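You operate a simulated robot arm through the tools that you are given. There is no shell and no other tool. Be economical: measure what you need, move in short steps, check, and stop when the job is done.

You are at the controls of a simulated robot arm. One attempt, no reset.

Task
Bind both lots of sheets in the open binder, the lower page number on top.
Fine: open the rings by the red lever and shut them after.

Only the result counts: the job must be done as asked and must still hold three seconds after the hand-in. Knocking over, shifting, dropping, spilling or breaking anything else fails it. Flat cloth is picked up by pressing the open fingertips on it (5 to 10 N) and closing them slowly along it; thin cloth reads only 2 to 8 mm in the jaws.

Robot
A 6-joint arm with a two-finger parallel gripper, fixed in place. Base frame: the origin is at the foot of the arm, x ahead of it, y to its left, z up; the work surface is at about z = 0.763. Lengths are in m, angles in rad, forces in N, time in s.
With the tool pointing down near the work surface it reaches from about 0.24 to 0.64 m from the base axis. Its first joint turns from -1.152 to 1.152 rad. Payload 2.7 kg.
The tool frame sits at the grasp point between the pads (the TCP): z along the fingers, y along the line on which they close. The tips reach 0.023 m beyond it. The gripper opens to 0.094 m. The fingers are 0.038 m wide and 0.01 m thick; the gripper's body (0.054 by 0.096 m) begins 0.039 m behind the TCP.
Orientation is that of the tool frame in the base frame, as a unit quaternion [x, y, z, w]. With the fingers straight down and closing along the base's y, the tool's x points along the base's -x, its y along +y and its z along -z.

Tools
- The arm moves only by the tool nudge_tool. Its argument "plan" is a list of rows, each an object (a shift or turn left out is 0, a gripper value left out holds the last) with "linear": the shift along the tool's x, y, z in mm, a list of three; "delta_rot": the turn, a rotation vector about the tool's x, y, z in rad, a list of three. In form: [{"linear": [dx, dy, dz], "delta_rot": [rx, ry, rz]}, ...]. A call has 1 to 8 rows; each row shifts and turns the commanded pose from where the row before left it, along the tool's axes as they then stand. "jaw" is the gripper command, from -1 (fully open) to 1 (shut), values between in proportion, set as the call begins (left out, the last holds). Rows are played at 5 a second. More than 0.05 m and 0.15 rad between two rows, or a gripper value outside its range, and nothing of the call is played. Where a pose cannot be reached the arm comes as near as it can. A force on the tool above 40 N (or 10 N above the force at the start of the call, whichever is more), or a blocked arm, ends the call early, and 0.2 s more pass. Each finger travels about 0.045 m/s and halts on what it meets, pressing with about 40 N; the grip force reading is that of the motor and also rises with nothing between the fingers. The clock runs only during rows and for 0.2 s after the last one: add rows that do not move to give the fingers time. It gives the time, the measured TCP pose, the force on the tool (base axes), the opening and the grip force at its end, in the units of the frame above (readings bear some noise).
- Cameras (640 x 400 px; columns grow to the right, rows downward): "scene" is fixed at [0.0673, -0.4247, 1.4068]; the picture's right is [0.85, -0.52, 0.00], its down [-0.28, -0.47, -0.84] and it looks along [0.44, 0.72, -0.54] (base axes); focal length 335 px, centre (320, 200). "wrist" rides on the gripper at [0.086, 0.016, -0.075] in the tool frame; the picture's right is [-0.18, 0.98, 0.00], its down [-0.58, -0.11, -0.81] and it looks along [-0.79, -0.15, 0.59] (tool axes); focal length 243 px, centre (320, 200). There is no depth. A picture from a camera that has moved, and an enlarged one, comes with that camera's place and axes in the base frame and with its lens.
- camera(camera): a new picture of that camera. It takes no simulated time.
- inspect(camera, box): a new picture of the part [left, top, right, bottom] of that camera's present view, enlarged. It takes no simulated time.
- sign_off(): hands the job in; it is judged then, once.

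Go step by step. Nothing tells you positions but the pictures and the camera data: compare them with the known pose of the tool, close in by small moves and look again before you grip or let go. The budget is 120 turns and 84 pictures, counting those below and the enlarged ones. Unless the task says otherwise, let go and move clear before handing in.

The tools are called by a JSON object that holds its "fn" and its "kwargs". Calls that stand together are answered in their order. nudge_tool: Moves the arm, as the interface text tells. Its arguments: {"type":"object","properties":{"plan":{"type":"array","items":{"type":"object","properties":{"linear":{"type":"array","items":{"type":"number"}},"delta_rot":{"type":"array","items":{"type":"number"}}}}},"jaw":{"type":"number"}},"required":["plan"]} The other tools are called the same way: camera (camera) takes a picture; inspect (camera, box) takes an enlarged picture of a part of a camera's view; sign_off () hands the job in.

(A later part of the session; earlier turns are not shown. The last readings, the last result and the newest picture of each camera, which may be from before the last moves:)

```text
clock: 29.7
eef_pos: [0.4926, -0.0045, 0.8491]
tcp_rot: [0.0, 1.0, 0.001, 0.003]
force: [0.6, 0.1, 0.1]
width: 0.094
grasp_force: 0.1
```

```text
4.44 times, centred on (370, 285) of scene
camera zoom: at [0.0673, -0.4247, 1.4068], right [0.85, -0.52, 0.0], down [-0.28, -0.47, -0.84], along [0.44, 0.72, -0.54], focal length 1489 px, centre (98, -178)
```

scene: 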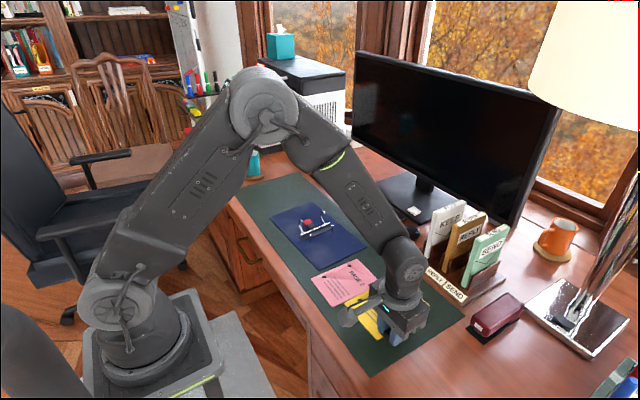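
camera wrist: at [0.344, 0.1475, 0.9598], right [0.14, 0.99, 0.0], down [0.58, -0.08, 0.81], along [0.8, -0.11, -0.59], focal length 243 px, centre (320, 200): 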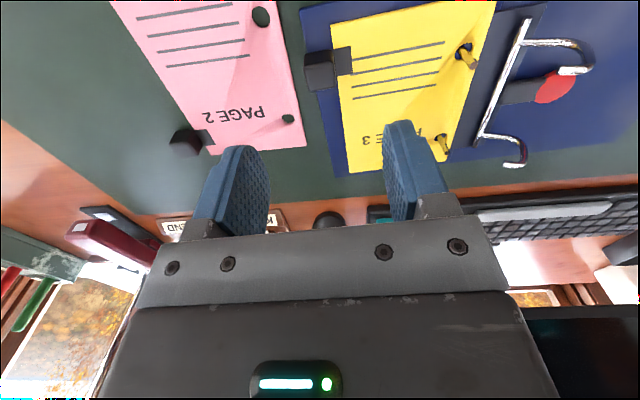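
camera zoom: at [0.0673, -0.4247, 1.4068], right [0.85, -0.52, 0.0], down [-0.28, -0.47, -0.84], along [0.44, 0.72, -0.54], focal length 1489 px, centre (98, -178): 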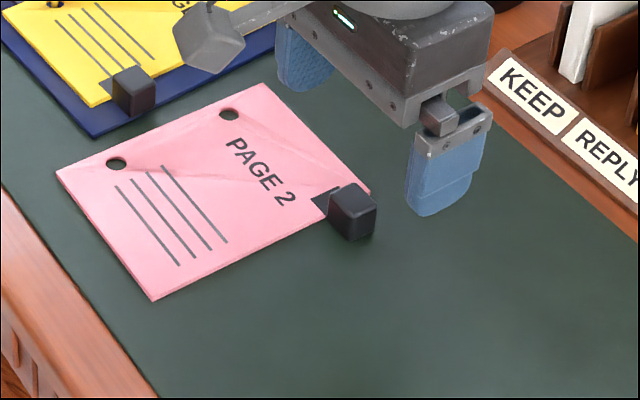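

The block is ~6 mm toward -x and ~6 mm toward -y of the jaw centre. Correcting and lowering.

{"fn": "nudge_tool", "kwargs": {"plan": [{"linear": [3, -3, 15]}, {"linear": [3, -3, 14]}, {}, {}], "jaw": -1}}

{"fn": "inspect", "kwargs": {"camera": "wrist", "box": [140, 0, 500, 240]}}

```text
clock: 30.7
eef_pos: [0.4858, -0.0108, 0.8206]
tcp_rot: [0.0, 1.0, 0.001, 0.003]
force: [0.3, -0.8, -0.1]
width: 0.0939
grasp_force: 0.1
```

```text
1.67 times, centred on (320, 120) of wrist
camera zoom: at [0.3983, 0.0046, 0.8939], right [0.18, 0.98, 0.0], down [0.58, -0.11, 0.81], along [0.8, -0.15, -0.59], focal length 404 px, centre (320, 333)
```

zoom: 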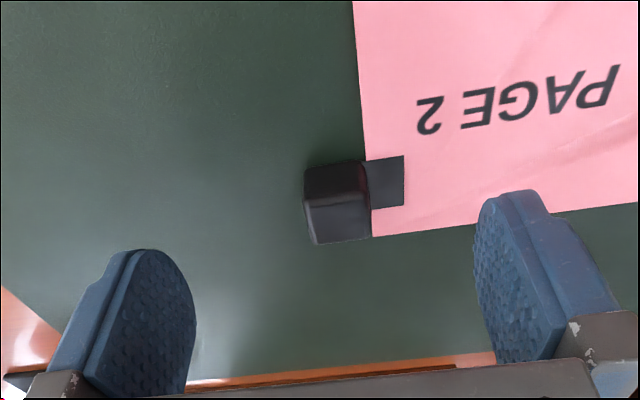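

Now centred. Lower to grip height and close.

{"fn": "nudge_tool", "kwargs": {"plan": [{"linear": [0, 0, 12]}, {"linear": [0, 0, 12.5]}, {}], "jaw": -1}}

{"fn": "nudge_tool", "kwargs": {"plan": [{}, {}, {}], "jaw": -0.35}}

{"fn": "inspect", "kwargs": {"camera": "wrist", "box": [140, 0, 500, 240]}}

```text
clock: 31.5
eef_pos: [0.4869, -0.0106, 0.7961]
tcp_rot: [0.0, 1.0, 0.001, 0.002]
force: [-0.4, -0.3, 0.7]
width: 0.0942
grasp_force: 0.0
```

```text
clock: 32.3
eef_pos: [0.487, -0.0108, 0.7962]
tcp_rot: [0.0, 1.0, 0.001, 0.003]
force: [0.8, -0.5, 0.1]
width: 0.0637
grasp_force: 0.1
```

```text
1.67 times, centred on (320, 120) of wrist
camera zoom: at [0.3991, 0.0048, 0.8695], right [0.18, 0.98, 0.0], down [0.58, -0.11, 0.81], along [0.8, -0.15, -0.59], focal length 404 px, centre (320, 333)
```

zoom: 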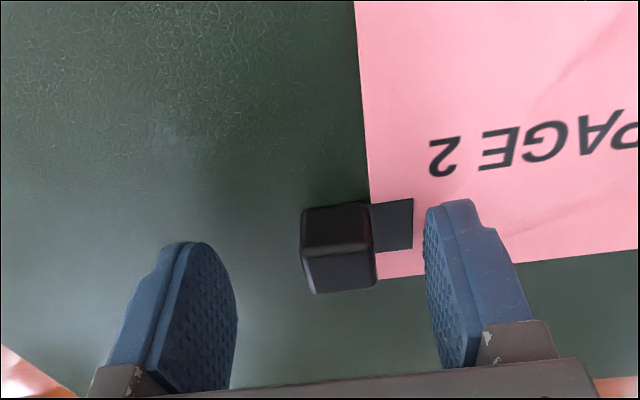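

Well centred; close on it and do a slow lift.

{"fn": "nudge_tool", "kwargs": {"plan": [{}, {}, {}, {}, {}], "jaw": 1}}

{"fn": "nudge_tool", "kwargs": {"plan": [{"linear": [0, 0, -10]}, {"linear": [0, 0, -20]}, {"linear": [0, 0, -25]}, {"linear": [0, 0, -25]}, {}, {}], "jaw": 1}}

{"fn": "camera", "kwargs": {"camera": "wrist"}}

{"fn": "camera", "kwargs": {"camera": "scene"}}

```text
clock: 33.5
eef_pos: [0.4864, -0.0114, 0.7958]
tcp_rot: [-0.001, 1.0, 0.0, 0.003]
force: [-0.4, -0.4, 0.9]
width: 0.0209
grasp_force: 39.7
```

```text
clock: 34.9
eef_pos: [0.4864, -0.0117, 0.8774]
tcp_rot: [0.0, 1.0, 0.0, 0.002]
force: [0.1, 0.4, 0.2]
width: 0.0205
grasp_force: 40.0
```

```text
35 pictures are left
camera wrist: at [0.3997, 0.0045, 0.9498], right [0.18, 0.98, 0.0], down [0.58, -0.11, 0.81], along [0.8, -0.15, -0.59], focal length 243 px, centre (320, 200)
```

wrist: 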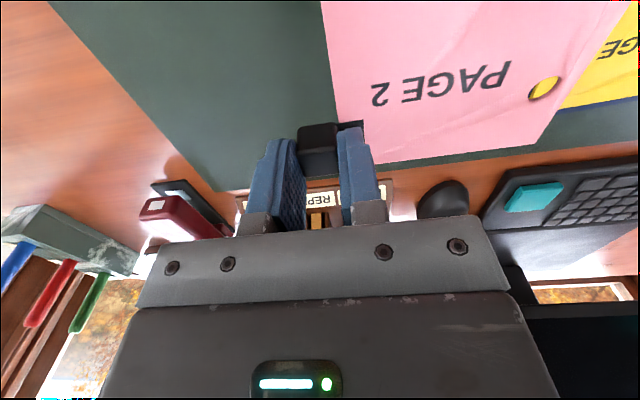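

```text
34 pictures are left
```

scene: 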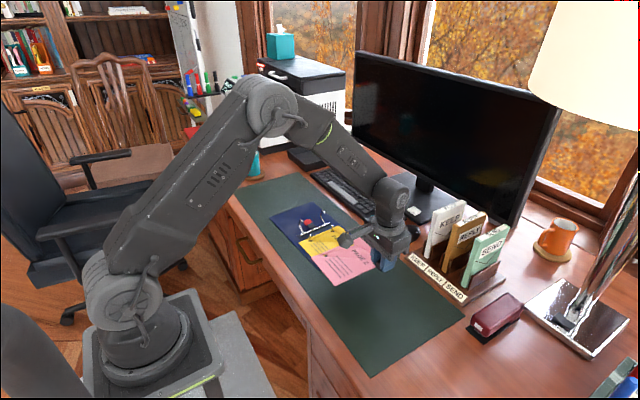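

Pink lifted level. I carry it to above the pins with a +0.036 rad yaw.

{"fn": "nudge_tool", "kwargs": {"plan": [{"linear": [-8, 30, 0], "delta_rot": [0, 0, -0.018]}, {"linear": [-8, 30, 0], "delta_rot": [0, 0, -0.018]}, {"linear": [-10, 30, 0]}, {"linear": [-10, 30, 0]}, {"linear": [-11, 22, 0]}, {}, {}], "jaw": 1}}

{"fn": "inspect", "kwargs": {"camera": "scene", "box": [280, 200, 360, 260]}}

{"fn": "camera", "kwargs": {"camera": "wrist"}}

```text
clock: 36.5
eef_pos: [0.5295, 0.1316, 0.8768]
tcp_rot: [-0.019, 1.0, 0.001, 0.003]
force: [0.1, -1.1, -1.1]
width: 0.0207
grasp_force: 40.3
```

```text
6.67 times, centred on (320, 230) of scene
camera zoom: at [0.0673, -0.4247, 1.4068], right [0.85, -0.52, 0.0], down [-0.28, -0.47, -0.84], along [0.44, 0.72, -0.54], focal length 2233 px, centre (320, 0)
```

zoom: 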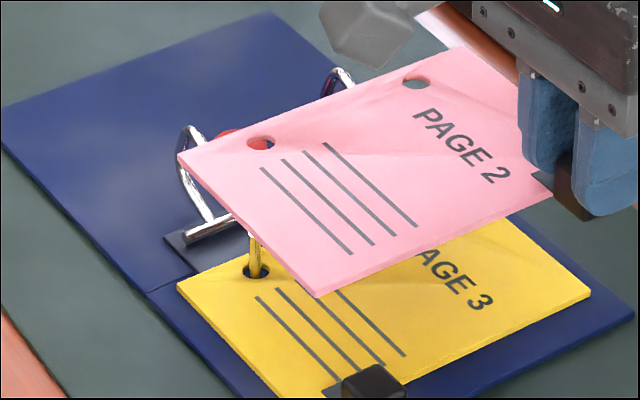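

```text
32 pictures are left
camera wrist: at [0.4424, 0.1436, 0.9499], right [0.15, 0.99, 0.0], down [0.58, -0.09, 0.81], along [0.8, -0.12, -0.59], focal length 243 px, centre (320, 200)
```

wrist: 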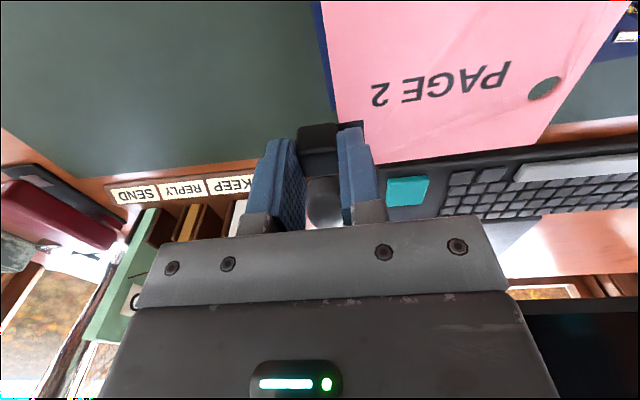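

Both holes are visible. I correct (rotate +0.016, about +3 mm x, +10 mm y) while lowering to just above pin height.

{"fn": "nudge_tool", "kwargs": {"plan": [{"linear": [-1.5, 4, 14], "delta_rot": [0, 0, -0.016]}, {"linear": [-1.5, 4, 14]}, {"linear": [0, 0, 13]}, {}, {}], "jaw": 1}}

{"fn": "inspect", "kwargs": {"camera": "scene", "box": [290, 205, 350, 245]}}

```text
clock: 37.7
eef_pos: [0.5333, 0.1401, 0.8354]
tcp_rot: [-0.026, 1.0, 0.0, 0.002]
force: [-0.3, -0.3, -0.1]
width: 0.0206
grasp_force: 39.8
```

```text
10.00 times, centred on (320, 225) of scene
camera zoom: at [0.0673, -0.4247, 1.4068], right [0.85, -0.52, 0.0], down [-0.28, -0.47, -0.84], along [0.44, 0.72, -0.54], focal length 3349 px, centre (320, -50)
```

zoom: 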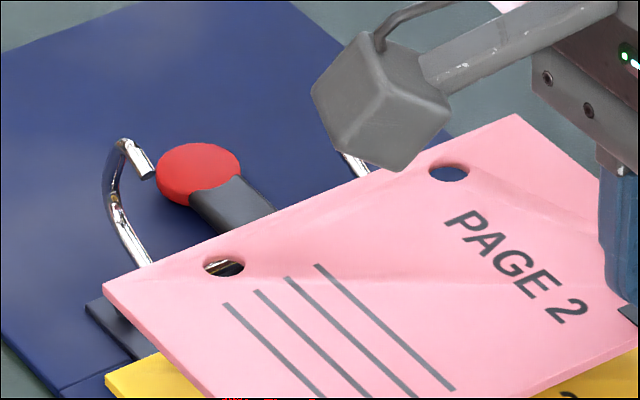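

Holes align with the pins to ~1 mm. Lowering onto the pin tips.

{"fn": "nudge_tool", "kwargs": {"plan": [{"linear": [0, 1, 4]}, {"linear": [0, 0, 4]}, {"linear": [0, 0, 4]}, {"linear": [0, 0, 4]}, {}], "jaw": 1}}

{"fn": "inspect", "kwargs": {"camera": "scene", "box": [290, 205, 350, 245]}}

```text
clock: 38.9
eef_pos: [0.5326, 0.1401, 0.8207]
tcp_rot: [-0.026, 1.0, 0.0, 0.002]
force: [0.1, 0.3, -0.5]
width: 0.0208
grasp_force: 40.2
```

```text
10.00 times, centred on (320, 225) of scene
camera zoom: at [0.0673, -0.4247, 1.4068], right [0.85, -0.52, 0.0], down [-0.28, -0.47, -0.84], along [0.44, 0.72, -0.54], focal length 3349 px, centre (320, -50)
```

zoom: 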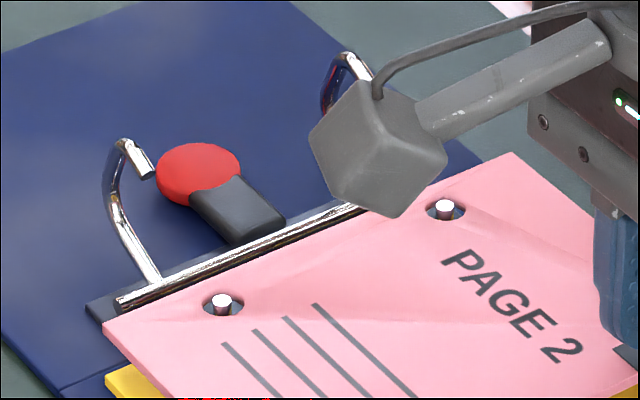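

Both pins are centred in the pink holes. Check the yellow clip versus pink edge, while lowering a bit further.

{"fn": "nudge_tool", "kwargs": {"plan": [{"linear": [0, 0, 3]}, {"linear": [0, 0, 2]}, {}], "jaw": 1}}

{"fn": "inspect", "kwargs": {"camera": "scene", "box": [290, 215, 380, 275]}}

```text
clock: 39.7
eef_pos: [0.5319, 0.1398, 0.8151]
tcp_rot: [-0.026, 1.0, 0.001, 0.002]
force: [-0.4, 0.3, -0.4]
width: 0.0206
grasp_force: 40.1
```

```text
6.67 times, centred on (335, 245) of scene
camera zoom: at [0.0673, -0.4247, 1.4068], right [0.85, -0.52, 0.0], down [-0.28, -0.47, -0.84], along [0.44, 0.72, -0.54], focal length 2233 px, centre (220, -100)
```

zoom: 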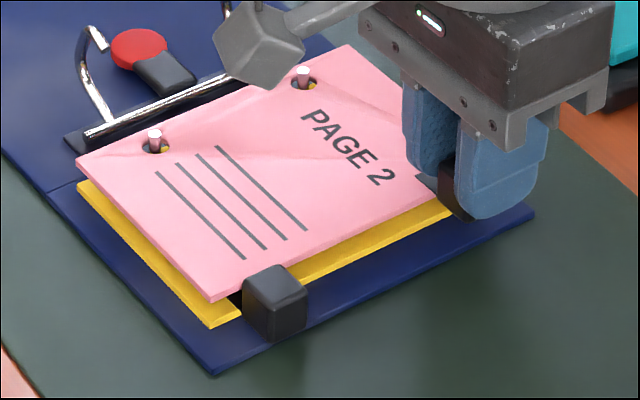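

The pink edge clears the yellow clip narrowly; I nudge 1 mm in +y and continue lowering slowly.

{"fn": "nudge_tool", "kwargs": {"plan": [{"linear": [0, 1, 0]}, {"linear": [0, 0, 2]}, {"linear": [0, 0, 2]}, {"linear": [0, 0, 2]}, {}], "jaw": 1}}

{"fn": "inspect", "kwargs": {"camera": "scene", "box": [290, 215, 380, 275]}}

```text
clock: 40.9
eef_pos: [0.5339, 0.1427, 0.81]
tcp_rot: [-0.026, 1.0, 0.001, 0.002]
force: [-0.3, 0.4, -0.1]
width: 0.0207
grasp_force: 40.1
```

```text
6.67 times, centred on (335, 245) of scene
camera zoom: at [0.0673, -0.4247, 1.4068], right [0.85, -0.52, 0.0], down [-0.28, -0.47, -0.84], along [0.44, 0.72, -0.54], focal length 2233 px, centre (220, -100)
```

zoom: 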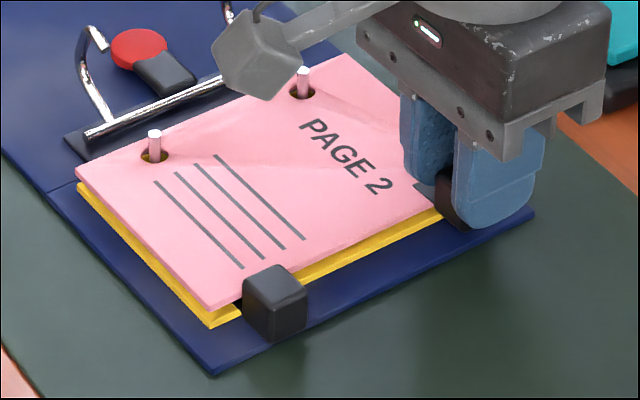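

Going down smoothly. Continue to light contact.

{"fn": "nudge_tool", "kwargs": {"plan": [{"linear": [0, 0, 2]}, {"linear": [0, 0, 1.5]}, {"linear": [0, 0, 1.5]}, {}], "jaw": 1}}

{"fn": "inspect", "kwargs": {"camera": "scene", "box": [290, 215, 380, 275]}}

```text
clock: 41.9
eef_pos: [0.533, 0.1413, 0.804]
tcp_rot: [-0.026, 1.0, 0.001, 0.002]
force: [-0.2, 0.1, 0.7]
width: 0.0209
grasp_force: 39.8
```

```text
6.67 times, centred on (335, 245) of scene
camera zoom: at [0.0673, -0.4247, 1.4068], right [0.85, -0.52, 0.0], down [-0.28, -0.47, -0.84], along [0.44, 0.72, -0.54], focal length 2233 px, centre (220, -100)
```

zoom: 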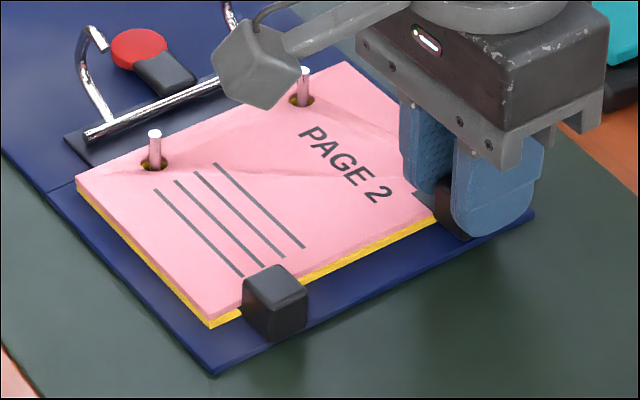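

Almost down; 1 mm more, then release.

{"fn": "nudge_tool", "kwargs": {"plan": [{"linear": [0, 0, 1]}, {}, {}], "jaw": 1}}

{"fn": "nudge_tool", "kwargs": {"plan": [{}, {}, {}, {}, {"linear": [0, 0, -15]}, {"linear": [0, 0, -30]}, {"linear": [0, 0, -40]}, {}], "jaw": -0.35}}

{"fn": "inspect", "kwargs": {"camera": "scene", "box": [280, 205, 380, 275]}}

```text
clock: 42.7
eef_pos: [0.5333, 0.1414, 0.8046]
tcp_rot: [-0.026, 1.0, 0.001, 0.003]
force: [-2.5, -1.0, 11.2]
width: 0.0209
grasp_force: 40.0
```

```text
clock: 44.5
eef_pos: [0.5317, 0.1416, 0.8883]
tcp_rot: [-0.026, 1.0, 0.001, 0.004]
force: [-0.3, -0.3, 0.4]
width: 0.0634
grasp_force: 0.0
```

```text
5.71 times, centred on (330, 240) of scene
camera zoom: at [0.0673, -0.4247, 1.4068], right [0.85, -0.52, 0.0], down [-0.28, -0.47, -0.84], along [0.44, 0.72, -0.54], focal length 1914 px, centre (263, -29)
```

zoom: 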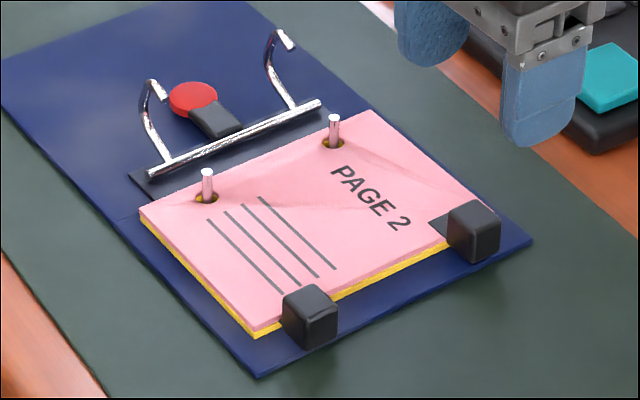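

Both lots are on the pins, pink (page 2) on top. To shut: the lever lies almost horizontal, so I'll turn the tool 90° to grip the knob from its ±x sides and swing it up. First moving over it.

{"fn": "nudge_tool", "kwargs": {"plan": [{"linear": [8.6, 39, -8]}, {"linear": [8.6, 39, -8]}, {"linear": [8.6, 39, -8]}, {"linear": [8.6, 39, -8]}, {"linear": [8.6, 39.5, -8]}, {"delta_rot": [0, 0, -0.1428]}, {"delta_rot": [0, 0, -0.1428]}, {"delta_rot": [0, 0, -0.1428]}], "jaw": -0.2}}

{"fn": "nudge_tool", "kwargs": {"plan": [{"delta_rot": [0, 0, -0.1428]}, {"delta_rot": [0, 0, -0.1428]}, {"delta_rot": [0, 0, -0.1428]}, {"delta_rot": [0, 0, -0.1428]}, {"delta_rot": [0, 0, -0.1428]}, {"delta_rot": [0, 0, -0.1428]}, {"delta_rot": [0, 0, -0.1428]}, {"delta_rot": [0, 0, -0.1428]}], "jaw": -0.2}}

{"fn": "camera", "kwargs": {"camera": "wrist"}}

{"fn": "inspect", "kwargs": {"camera": "scene", "box": [250, 170, 370, 270]}}

```text
clock: 46.3
eef_pos: [0.4785, 0.3351, 0.9282]
tcp_rot: [-0.239, 0.971, 0.001, 0.003]
force: [0.5, 0.1, 0.2]
width: 0.0565
grasp_force: 0.0
```

```text
clock: 48.1
eef_pos: [0.4795, 0.3345, 0.9288]
tcp_rot: [0.725, -0.688, 0.001, -0.003]
force: [-0.5, -0.7, -0.7]
width: 0.0565
grasp_force: 0.0
```

```text
25 pictures are left
camera wrist: at [0.4667, 0.2469, 1.0017], right [-0.99, 0.13, -0.01], down [0.07, 0.58, 0.81], along [0.11, 0.8, -0.59], focal length 243 px, centre (320, 200)
```

wrist: 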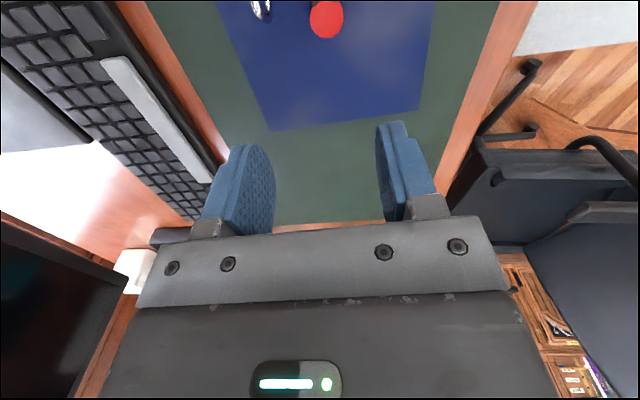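

```text
4.00 times, centred on (310, 220) of scene
camera zoom: at [0.0673, -0.4247, 1.4068], right [0.85, -0.52, 0.0], down [-0.28, -0.47, -0.84], along [0.44, 0.72, -0.54], focal length 1340 px, centre (360, 120)
```

zoom: 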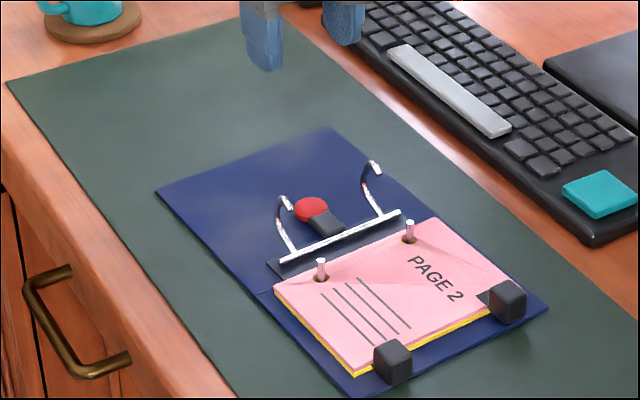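

Turned well. I lower to just above the arches and compare the fingers with the knob.

{"fn": "nudge_tool", "kwargs": {"plan": [{"linear": [0, 0, 35]}, {"linear": [0, 0, 33]}, {}, {}], "jaw": -0.2}}

{"fn": "camera", "kwargs": {"camera": "wrist"}}

{"fn": "inspect", "kwargs": {"camera": "scene", "box": [270, 170, 360, 250]}}

```text
clock: 49.1
eef_pos: [0.4778, 0.3361, 0.8598]
tcp_rot: [0.726, -0.688, 0.001, -0.002]
force: [0.5, -0.6, -0.9]
width: 0.0563
grasp_force: 0.2
```

```text
23 pictures are left
camera wrist: at [0.4662, 0.2475, 0.9333], right [-0.99, 0.13, -0.01], down [0.07, 0.58, 0.81], along [0.11, 0.8, -0.59], focal length 243 px, centre (320, 200)
```

wrist: 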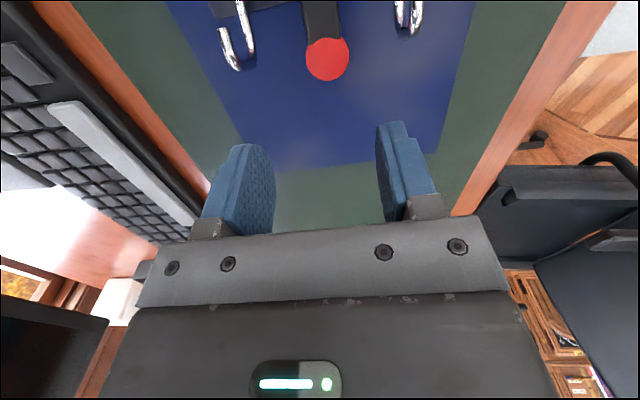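

```text
5.00 times, centred on (315, 210) of scene
camera zoom: at [0.0673, -0.4247, 1.4068], right [0.85, -0.52, 0.0], down [-0.28, -0.47, -0.84], along [0.44, 0.72, -0.54], focal length 1675 px, centre (345, 150)
```

zoom: 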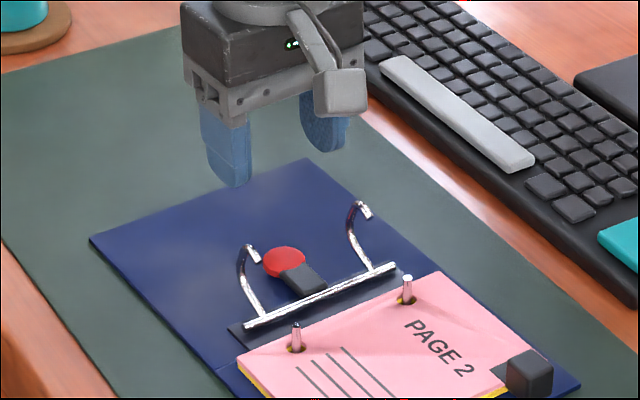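

Triangulating both views puts the knob at about (0.472,0.311,0.79), ~25 mm wide, laterally centred. I shift 22 mm in -y, narrow the jaws to 36 mm and lower slightly for a check.

{"fn": "nudge_tool", "kwargs": {"plan": [{"linear": [11, 0.5, 0]}, {"linear": [11, 0.5, 8]}, {"linear": [0, 0, 8]}, {}, {}], "jaw": 0.23}}

{"fn": "camera", "kwargs": {"camera": "wrist"}}

{"fn": "inspect", "kwargs": {"camera": "scene", "box": [280, 190, 350, 250]}}

```text
clock: 50.3
eef_pos: [0.478, 0.3124, 0.8425]
tcp_rot: [0.725, -0.688, 0.001, -0.003]
force: [0.3, 0.3, -0.5]
width: 0.0363
grasp_force: 0.1
```

```text
21 pictures are left
camera wrist: at [0.4666, 0.2251, 0.9168], right [-0.99, 0.13, -0.01], down [0.07, 0.58, 0.81], along [0.11, 0.8, -0.59], focal length 243 px, centre (320, 200)
```

wrist: 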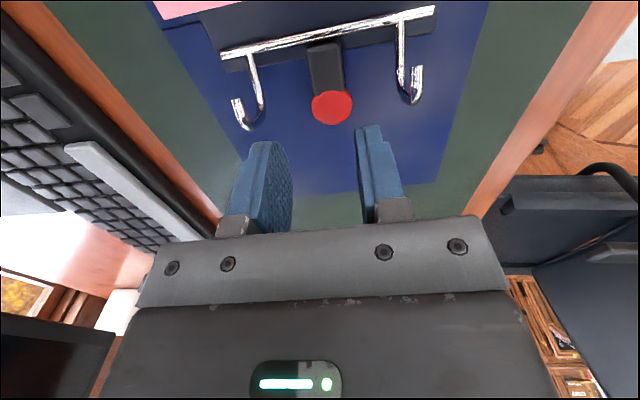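

```text
6.67 times, centred on (315, 220) of scene
camera zoom: at [0.0673, -0.4247, 1.4068], right [0.85, -0.52, 0.0], down [-0.28, -0.47, -0.84], along [0.44, 0.72, -0.54], focal length 2233 px, centre (353, 67)
```

zoom: 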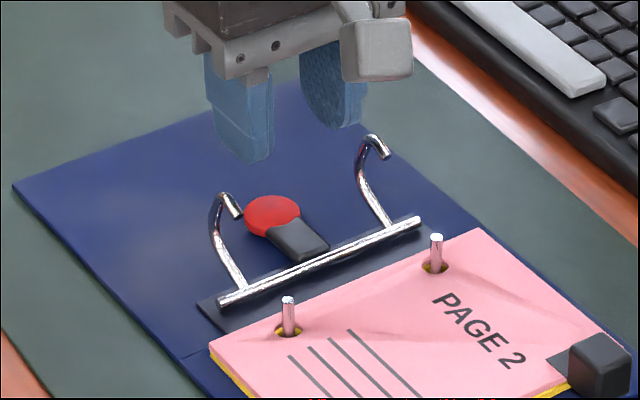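

The knob is ~6 mm nearer and 3 mm to -x; arches clear the fingers by ~9 mm. Correct, then lower around the knob.

{"fn": "nudge_tool", "kwargs": {"plan": [{"linear": [6, 3, 8]}, {"linear": [0, 0, 10]}, {"linear": [0, 0, 10]}, {}, {}], "jaw": 0.23}}

{"fn": "camera", "kwargs": {"camera": "wrist"}}

{"fn": "inspect", "kwargs": {"camera": "scene", "box": [280, 190, 350, 250]}}

```text
clock: 51.5
eef_pos: [0.4779, 0.3064, 0.8155]
tcp_rot: [0.725, -0.688, 0.001, -0.002]
force: [-0.2, 0.0, -0.3]
width: 0.0362
grasp_force: 0.1
```

```text
19 pictures are left
camera wrist: at [0.4642, 0.2188, 0.8894], right [-0.99, 0.13, -0.01], down [0.07, 0.58, 0.81], along [0.11, 0.8, -0.59], focal length 243 px, centre (320, 200)
```

wrist: 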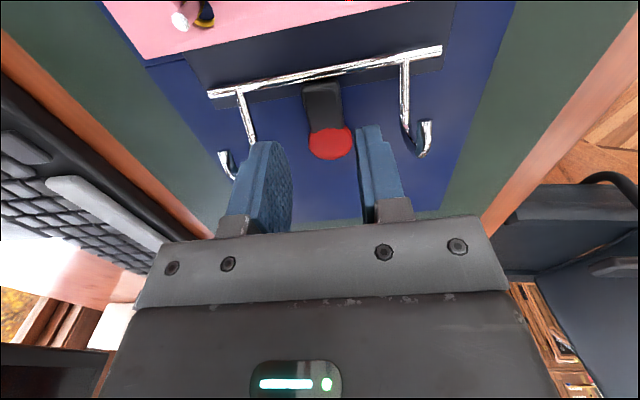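

```text
6.67 times, centred on (315, 220) of scene
camera zoom: at [0.0673, -0.4247, 1.4068], right [0.85, -0.52, 0.0], down [-0.28, -0.47, -0.84], along [0.44, 0.72, -0.54], focal length 2233 px, centre (353, 67)
```

zoom: 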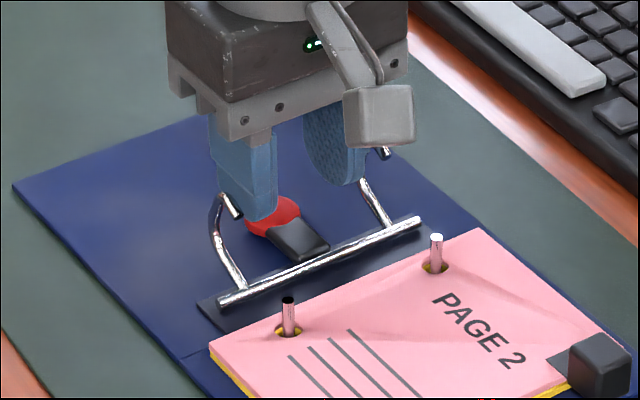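

The knob is between the pads. Lower 7 mm more and close.

{"fn": "nudge_tool", "kwargs": {"plan": [{"linear": [1, 0, 4]}, {"linear": [1, 0, 4]}, {}], "jaw": 0.23}}

{"fn": "nudge_tool", "kwargs": {"plan": [{}, {}, {}, {}], "jaw": 1}}

{"fn": "inspect", "kwargs": {"camera": "wrist", "box": [200, 30, 460, 240]}}

```text
clock: 52.3
eef_pos: [0.4772, 0.3046, 0.8076]
tcp_rot: [0.726, -0.688, 0.002, -0.002]
force: [0.0, -0.7, -0.7]
width: 0.0363
grasp_force: 0.0
```

```text
clock: 53.3
eef_pos: [0.4773, 0.3051, 0.8083]
tcp_rot: [0.725, -0.688, 0.0, -0.002]
force: [-0.9, 0.4, -0.8]
width: 0.0002
grasp_force: 40.1
```

```text
1.90 times, centred on (330, 135) of wrist
camera zoom: at [0.4646, 0.2172, 0.8811], right [-0.99, 0.13, -0.01], down [0.07, 0.58, 0.81], along [0.11, 0.8, -0.59], focal length 462 px, centre (301, 324)
```

zoom: 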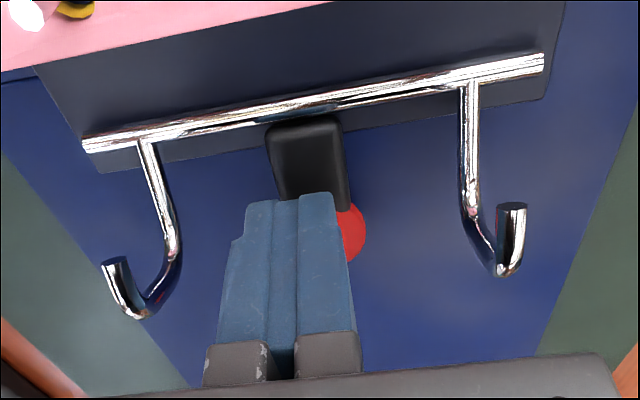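

The fingers closed above the knob: so the knob lies flat, top ≈0.777, lever horizontal. I reopen, shift +15 mm y and 4.5 mm -x, then lower the tips to ≈0.770.

{"fn": "nudge_tool", "kwargs": {"plan": [{}, {}, {"linear": [-8, 4.5, 0]}, {"linear": [-7, 0, 0]}, {"linear": [0, 0, 5]}, {"linear": [0, 0, 5]}, {"linear": [0, 0, 4]}, {}], "jaw": 0.2}}

{"fn": "inspect", "kwargs": {"camera": "wrist", "box": [200, 30, 460, 240]}}

{"fn": "inspect", "kwargs": {"camera": "scene", "box": [280, 190, 350, 250]}}

```text
clock: 55.1
eef_pos: [0.4714, 0.32, 0.7941]
tcp_rot: [0.726, -0.688, 0.001, -0.003]
force: [0.5, -0.5, 0.5]
width: 0.0373
grasp_force: 0.0
```

```text
1.90 times, centred on (330, 135) of wrist
camera zoom: at [0.4595, 0.232, 0.8674], right [-0.99, 0.13, 0.0], down [0.07, 0.58, 0.81], along [0.11, 0.8, -0.59], focal length 462 px, centre (301, 324)
```

zoom: 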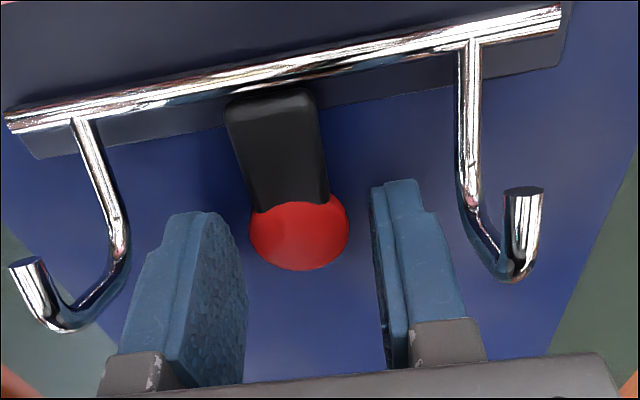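

```text
6.67 times, centred on (315, 220) of scene
camera zoom: at [0.0673, -0.4247, 1.4068], right [0.85, -0.52, 0.0], down [-0.28, -0.47, -0.84], along [0.44, 0.72, -0.54], focal length 2233 px, centre (353, 67)
```

zoom: 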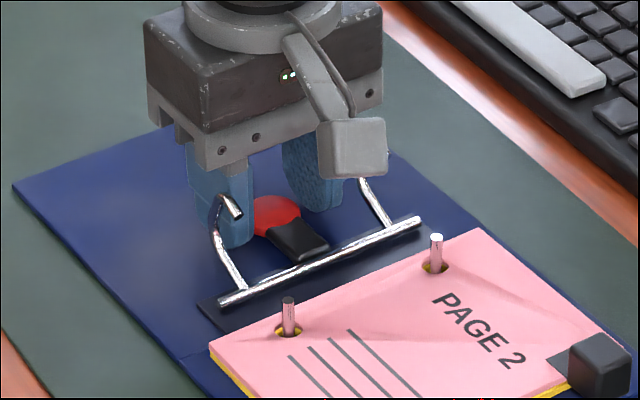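

Now the knob is centred between the pads. Lower 1 mm, fine-shift, close.

{"fn": "nudge_tool", "kwargs": {"plan": [{"linear": [0, -2, 1]}, {}], "jaw": 0.2}}

{"fn": "nudge_tool", "kwargs": {"plan": [{}, {}, {}, {}], "jaw": 1}}

```text
clock: 55.7
eef_pos: [0.4746, 0.3198, 0.794]
tcp_rot: [0.726, -0.688, 0.001, -0.002]
force: [0.6, 0.5, -0.3]
width: 0.0376
grasp_force: 0.1
```

```text
clock: 56.7
eef_pos: [0.4736, 0.3188, 0.7926]
tcp_rot: [0.725, -0.688, 0.001, -0.003]
force: [0.7, 0.0, -0.4]
width: 0.0233
grasp_force: 40.6
```

Gripped the knob (23 mm). Now swing it up along an arc, slowly.

{"fn": "nudge_tool", "kwargs": {"plan": [{"linear": [0.2, 0, -3]}, {"linear": [0.4, 0, -3.5]}, {"linear": [0.8, 0, -3.5]}, {"linear": [1.2, 0, -3.5]}, {"linear": [1.5, 0, -3]}, {}], "jaw": 1}}

{"fn": "inspect", "kwargs": {"camera": "scene", "box": [280, 190, 350, 250]}}

```text
clock: 58.1
eef_pos: [0.474, 0.3155, 0.8098]
tcp_rot: [0.726, -0.688, 0.001, -0.003]
force: [0.2, 0.1, -4.3]
width: 0.0233
grasp_force: 40.2
```

```text
6.67 times, centred on (315, 220) of scene
camera zoom: at [0.0674, -0.4246, 1.4069], right [0.85, -0.52, 0.0], down [-0.28, -0.47, -0.84], along [0.44, 0.72, -0.54], focal length 2233 px, centre (353, 67)
```

zoom: 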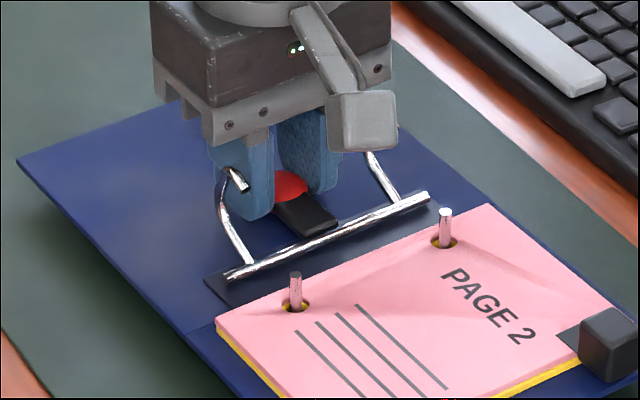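

The clamp kept the knob from turning, so the whole binder rose with it. I set it back down by exactly reversing the motion.

{"fn": "nudge_tool", "kwargs": {"plan": [{"linear": [-1.5, 0, 3]}, {"linear": [-1.2, 0, 3.5]}, {"linear": [-0.8, 0, 3.5]}, {"linear": [-0.4, 0, 3.5]}, {"linear": [-0.2, 0, 2.5]}, {}], "jaw": 1}}

{"fn": "inspect", "kwargs": {"camera": "scene", "box": [280, 190, 350, 250]}}

```text
clock: 59.5
eef_pos: [0.4741, 0.3194, 0.7936]
tcp_rot: [0.725, -0.688, 0.001, -0.003]
force: [-0.1, -0.6, -5.0]
width: 0.0232
grasp_force: 40.2
```

```text
6.67 times, centred on (315, 220) of scene
camera zoom: at [0.0674, -0.4246, 1.4069], right [0.85, -0.52, 0.0], down [-0.28, -0.47, -0.84], along [0.44, 0.72, -0.54], focal length 2233 px, centre (353, 67)
```

zoom: 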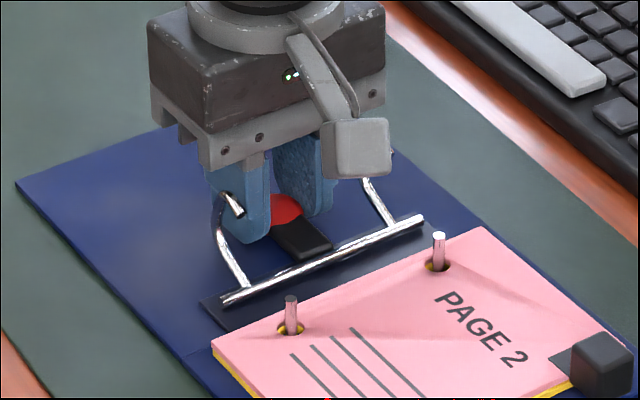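

Almost back; still carrying ~5 N. Lower by 1 mm more until weight is off.

{"fn": "nudge_tool", "kwargs": {"plan": [{"linear": [0, 0, 0.5]}, {"linear": [0, 0, 0.5]}, {}], "jaw": 1}}

```text
clock: 60.3
eef_pos: [0.4737, 0.3207, 0.7928]
tcp_rot: [0.726, -0.688, 0.001, -0.001]
force: [-3.3, -0.4, 4.8]
width: 0.0233
grasp_force: 40.4
```

It rests again. Now I rotate the tool with the lever about the rod axis: 10° first.

{"fn": "nudge_tool", "kwargs": {"plan": [{"linear": [0.7, 0, -1.9], "delta_rot": [0, -0.0436, 0]}, {"linear": [0.7, 0, -1.9], "delta_rot": [0, -0.0436, 0]}, {"linear": [0.7, 0, -1.9], "delta_rot": [0, -0.0436, 0]}, {"linear": [0.7, 0, -1.9], "delta_rot": [0, -0.0436, 0]}, {}], "jaw": 1}}

{"fn": "inspect", "kwargs": {"camera": "scene", "box": [280, 190, 350, 250]}}

```text
clock: 61.5
eef_pos: [0.4736, 0.316, 0.8004]
tcp_rot: [0.723, -0.685, -0.062, -0.063]
force: [-3.7, -8.7, 11.7]
width: 0.0233
grasp_force: 39.7
```

```text
6.67 times, centred on (315, 220) of scene
camera zoom: at [0.067, -0.425, 1.4068], right [0.85, -0.52, 0.0], down [-0.28, -0.47, -0.84], along [0.44, 0.72, -0.54], focal length 2233 px, centre (353, 67)
```

zoom: 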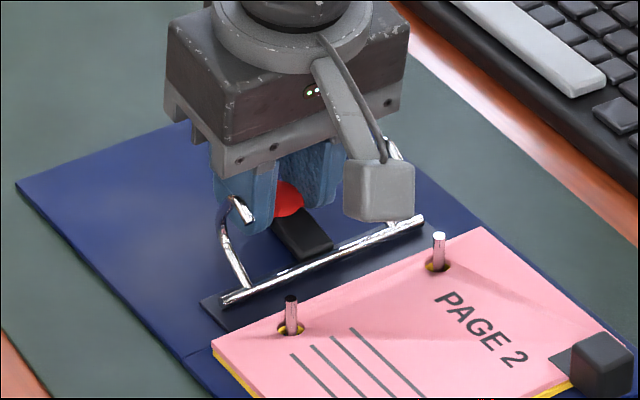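

Works: arches turn and the binder stays. Forces suggest a slightly larger arc step; continue with more rise and -y.

{"fn": "nudge_tool", "kwargs": {"plan": [{"linear": [1.2, 0, -2.6], "delta_rot": [0, -0.0436, 0]}, {"linear": [1.0, 0, -2.2], "delta_rot": [0, -0.0436, 0]}, {"linear": [0.9, 0, -2.0], "delta_rot": [0, -0.0436, 0]}, {"linear": [0.8, 0, -2.0], "delta_rot": [0, -0.0436, 0]}, {}], "jaw": 1}}

{"fn": "inspect", "kwargs": {"camera": "scene", "box": [280, 190, 350, 250]}}

```text
clock: 62.7
eef_pos: [0.4748, 0.3104, 0.8073]
tcp_rot: [0.714, -0.678, -0.126, -0.122]
force: [0.0, 1.0, -4.3]
width: 0.0232
grasp_force: 40.1
```

```text
6.67 times, centred on (315, 220) of scene
camera zoom: at [0.0674, -0.4246, 1.4069], right [0.85, -0.52, 0.0], down [-0.28, -0.47, -0.84], along [0.44, 0.72, -0.54], focal length 2233 px, centre (353, 67)
```

zoom: 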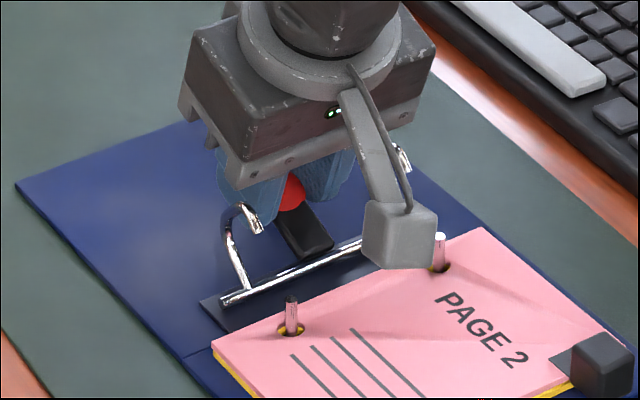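

Good, binder still. Another 10°.

{"fn": "nudge_tool", "kwargs": {"plan": [{"linear": [0.7, 0, -1.5], "delta_rot": [0, -0.0436, 0]}, {"linear": [0.7, 0, -1.7], "delta_rot": [0, -0.0436, 0]}, {"linear": [0.7, 0, -1.8], "delta_rot": [0, -0.0436, 0]}, {"linear": [0.7, 0, -1.8], "delta_rot": [0, -0.0436, 0]}, {}], "jaw": 1}}

{"fn": "inspect", "kwargs": {"camera": "scene", "box": [280, 190, 350, 250]}}

```text
clock: 63.9
eef_pos: [0.4738, 0.3051, 0.8121]
tcp_rot: [0.701, -0.664, -0.186, -0.181]
force: [0.8, -0.5, -4.1]
width: 0.0234
grasp_force: 40.3
```

```text
6.67 times, centred on (315, 220) of scene
camera zoom: at [0.0674, -0.4246, 1.4069], right [0.85, -0.52, 0.0], down [-0.28, -0.47, -0.84], along [0.44, 0.72, -0.54], focal length 2233 px, centre (353, 67)
```

zoom: 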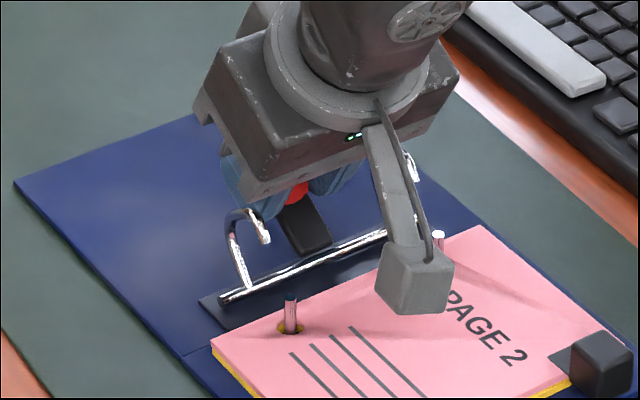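

Arches are half way down; enough clearance for another 10°.

{"fn": "nudge_tool", "kwargs": {"plan": [{"linear": [0.7, 0, -1.6], "delta_rot": [0, -0.0436, 0]}, {"linear": [0.7, 0, -1.8], "delta_rot": [0, -0.0436, 0]}, {"linear": [0.7, 0, -1.8], "delta_rot": [0, -0.0436, 0]}, {"linear": [0.7, 0, -1.8], "delta_rot": [0, -0.0436, 0]}, {}], "jaw": 1}}

{"fn": "inspect", "kwargs": {"camera": "scene", "box": [280, 190, 350, 250]}}

```text
clock: 65.1
eef_pos: [0.476, 0.299, 0.8162]
tcp_rot: [0.682, -0.646, -0.247, -0.238]
force: [0.0, -0.3, -4.2]
width: 0.0235
grasp_force: 40.1
```

```text
6.67 times, centred on (315, 220) of scene
camera zoom: at [0.0674, -0.4246, 1.4069], right [0.85, -0.52, 0.0], down [-0.28, -0.47, -0.84], along [0.44, 0.72, -0.54], focal length 2233 px, centre (353, 67)
```

zoom: 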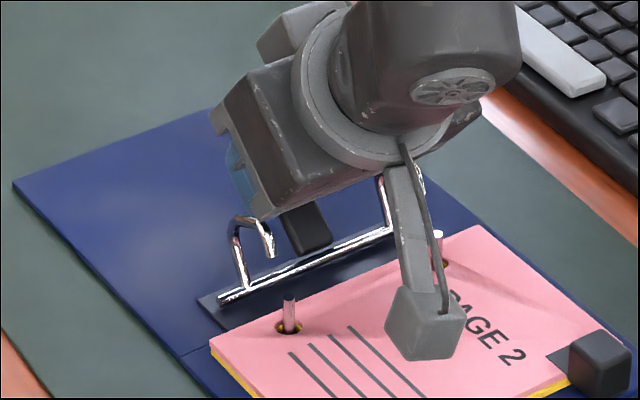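

I relieve the slight lift, open the jaws and retreat along the tool axis.

{"fn": "nudge_tool", "kwargs": {"plan": [{"linear": [0.4, 0, 0.5]}, {}], "jaw": 1}}

{"fn": "nudge_tool", "kwargs": {"plan": [{}, {}, {}, {"linear": [0, 0, -15]}, {"linear": [0, 0, -25]}, {"linear": [0, 0, -30]}, {"linear": [-20, 0, -30]}, {}], "jaw": 0.2}}

{"fn": "inspect", "kwargs": {"camera": "scene", "box": [270, 180, 370, 260]}}

```text
clock: 65.7
eef_pos: [0.4742, 0.2987, 0.818]
tcp_rot: [0.682, -0.645, -0.247, -0.239]
force: [-5.4, -4.9, 4.8]
width: 0.0232
grasp_force: 40.1
```

```text
clock: 67.5
eef_pos: [0.4764, 0.2498, 0.9056]
tcp_rot: [0.682, -0.646, -0.247, -0.238]
force: [-0.3, -0.2, -0.4]
width: 0.0376
grasp_force: 0.0
```

```text
5.00 times, centred on (320, 220) of scene
camera zoom: at [0.0673, -0.4247, 1.4068], right [0.85, -0.52, 0.0], down [-0.28, -0.47, -0.84], along [0.44, 0.72, -0.54], focal length 1675 px, centre (320, 100)
```

zoom: 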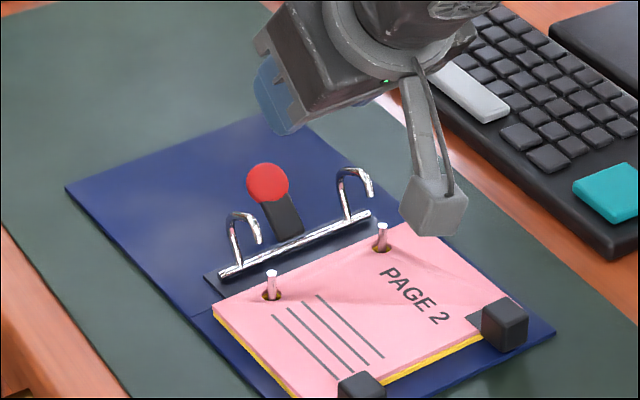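

The lever stays where left. I straighten the tool, close the jaws, and go to the +y side of the knob to push it home.

{"fn": "nudge_tool", "kwargs": {"plan": [{"delta_rot": [0, 0.14, 0]}, {"delta_rot": [0, 0.14, 0]}, {"delta_rot": [0, 0.14, 0]}, {"delta_rot": [0, 0.14, 0]}, {"delta_rot": [0, 0.138, 0]}, {"linear": [-40, 0, 0]}, {"linear": [-40, 0, 0]}, {"linear": [-30, 0, 0]}], "jaw": 1}}

{"fn": "nudge_tool", "kwargs": {"plan": [{"linear": [0, 0, 30]}, {"linear": [0, 0, 30]}, {"linear": [0, 0, 30]}, {}, {}], "jaw": 1}}

{"fn": "inspect", "kwargs": {"camera": "scene", "box": [270, 180, 370, 260]}}

```text
clock: 69.3
eef_pos: [0.4697, 0.361, 0.9075]
tcp_rot: [0.725, -0.688, 0.001, -0.003]
force: [-0.3, -0.1, -0.6]
width: 0.0002
grasp_force: 39.9
```

```text
clock: 70.5
eef_pos: [0.4706, 0.3609, 0.8164]
tcp_rot: [0.725, -0.688, 0.001, -0.003]
force: [0.0, 0.5, -0.2]
width: 0.0
grasp_force: 39.8
```

```text
5.00 times, centred on (320, 220) of scene
camera zoom: at [0.0673, -0.4247, 1.4068], right [0.85, -0.52, 0.0], down [-0.28, -0.47, -0.84], along [0.44, 0.72, -0.54], focal length 1675 px, centre (320, 100)
```

zoom: 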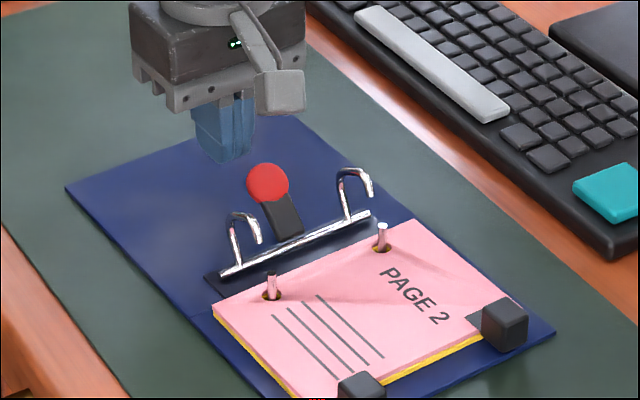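

Finger is beyond the knob on the +y side at knob height. Pushing in -y.

{"fn": "nudge_tool", "kwargs": {"plan": [{"linear": [6, 0, 0]}, {"linear": [6, 0, 0]}, {"linear": [6, 0, 0]}, {"linear": [5, 0, 0]}, {"linear": [5, 0, 0]}, {}], "jaw": 1}}

{"fn": "inspect", "kwargs": {"camera": "scene", "box": [270, 180, 370, 260]}}

```text
clock: 71.9
eef_pos: [0.4728, 0.333, 0.8161]
tcp_rot: [0.725, -0.688, 0.001, -0.004]
force: [-1.3, 6.7, 7.1]
width: 0.0002
grasp_force: 39.6
```

```text
5.00 times, centred on (320, 220) of scene
camera zoom: at [0.0671, -0.4246, 1.4069], right [0.85, -0.52, 0.0], down [-0.28, -0.47, -0.84], along [0.44, 0.72, -0.54], focal length 1675 px, centre (320, 100)
```

zoom: 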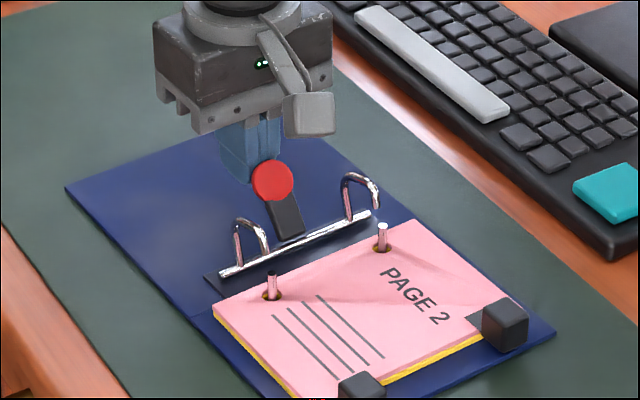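

Arches are coming down. I continue, rising a bit with the knob.

{"fn": "nudge_tool", "kwargs": {"plan": [{"linear": [2, 0, -2]}, {"linear": [2.5, 0, -1]}, {"linear": [2.5, 0, -1]}, {"linear": [2.5, 0, -0.5]}, {}], "jaw": 1}}

{"fn": "inspect", "kwargs": {"camera": "scene", "box": [270, 180, 370, 260]}}

```text
clock: 73.1
eef_pos: [0.4729, 0.3231, 0.8212]
tcp_rot: [0.725, -0.689, 0.001, -0.005]
force: [-4.4, 13.4, 23.1]
width: 0.0002
grasp_force: 40.0
```

```text
5.00 times, centred on (320, 220) of scene
camera zoom: at [0.0668, -0.4246, 1.4069], right [0.85, -0.52, 0.0], down [-0.28, -0.47, -0.84], along [0.44, 0.72, -0.54], focal length 1675 px, centre (320, 100)
```

zoom: 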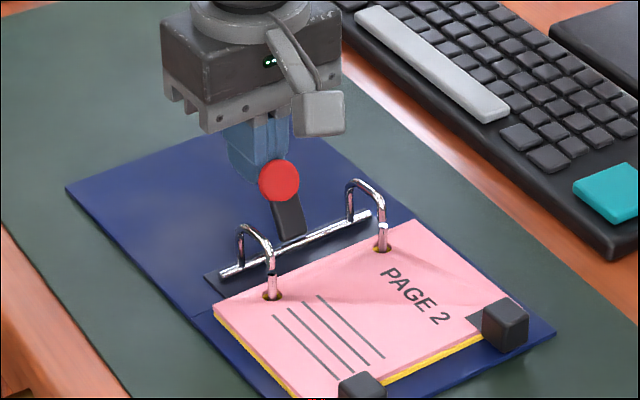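

The arches have landed on the pins. Closer look.

{"fn": "inspect", "kwargs": {"camera": "scene", "box": [300, 205, 354, 245]}}

```text
10.00 times, centred on (327, 225) of scene
camera zoom: at [0.0668, -0.4246, 1.4069], right [0.85, -0.52, 0.0], down [-0.28, -0.47, -0.84], along [0.44, 0.72, -0.54], focal length 3349 px, centre (250, -50)
```

zoom: 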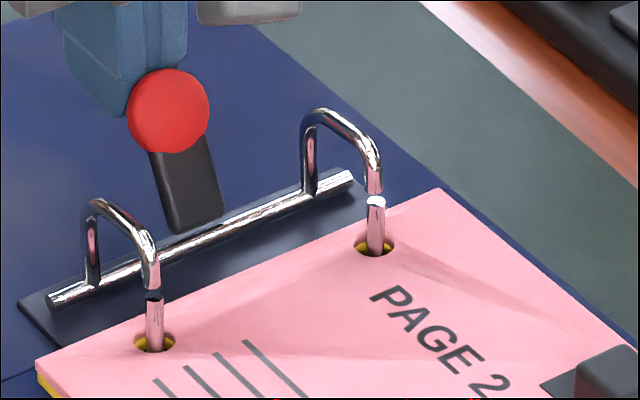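

A small gap (~2 mm) remains. I relieve the vertical load and push 3 mm more.

{"fn": "nudge_tool", "kwargs": {"plan": [{"linear": [-1, 0, -2]}, {"linear": [2, 0, -0.5]}, {"linear": [1.5, 0, -0.5]}, {"linear": [1, 0, 0]}, {}], "jaw": 1}}

{"fn": "inspect", "kwargs": {"camera": "scene", "box": [300, 205, 354, 245]}}

```text
clock: 74.3
eef_pos: [0.4746, 0.3196, 0.8245]
tcp_rot: [0.726, -0.688, 0.0, -0.005]
force: [-2.5, 17.0, 20.4]
width: 0.0
grasp_force: 40.1
```

```text
10.00 times, centred on (327, 225) of scene
camera zoom: at [0.0669, -0.4245, 1.4069], right [0.85, -0.52, 0.0], down [-0.28, -0.47, -0.84], along [0.44, 0.72, -0.54], focal length 3349 px, centre (250, -50)
```

zoom: 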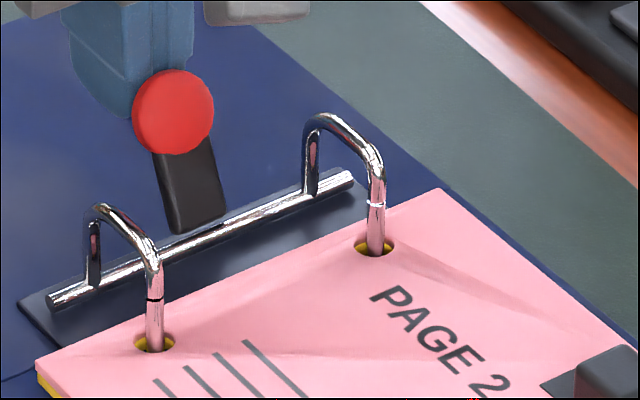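

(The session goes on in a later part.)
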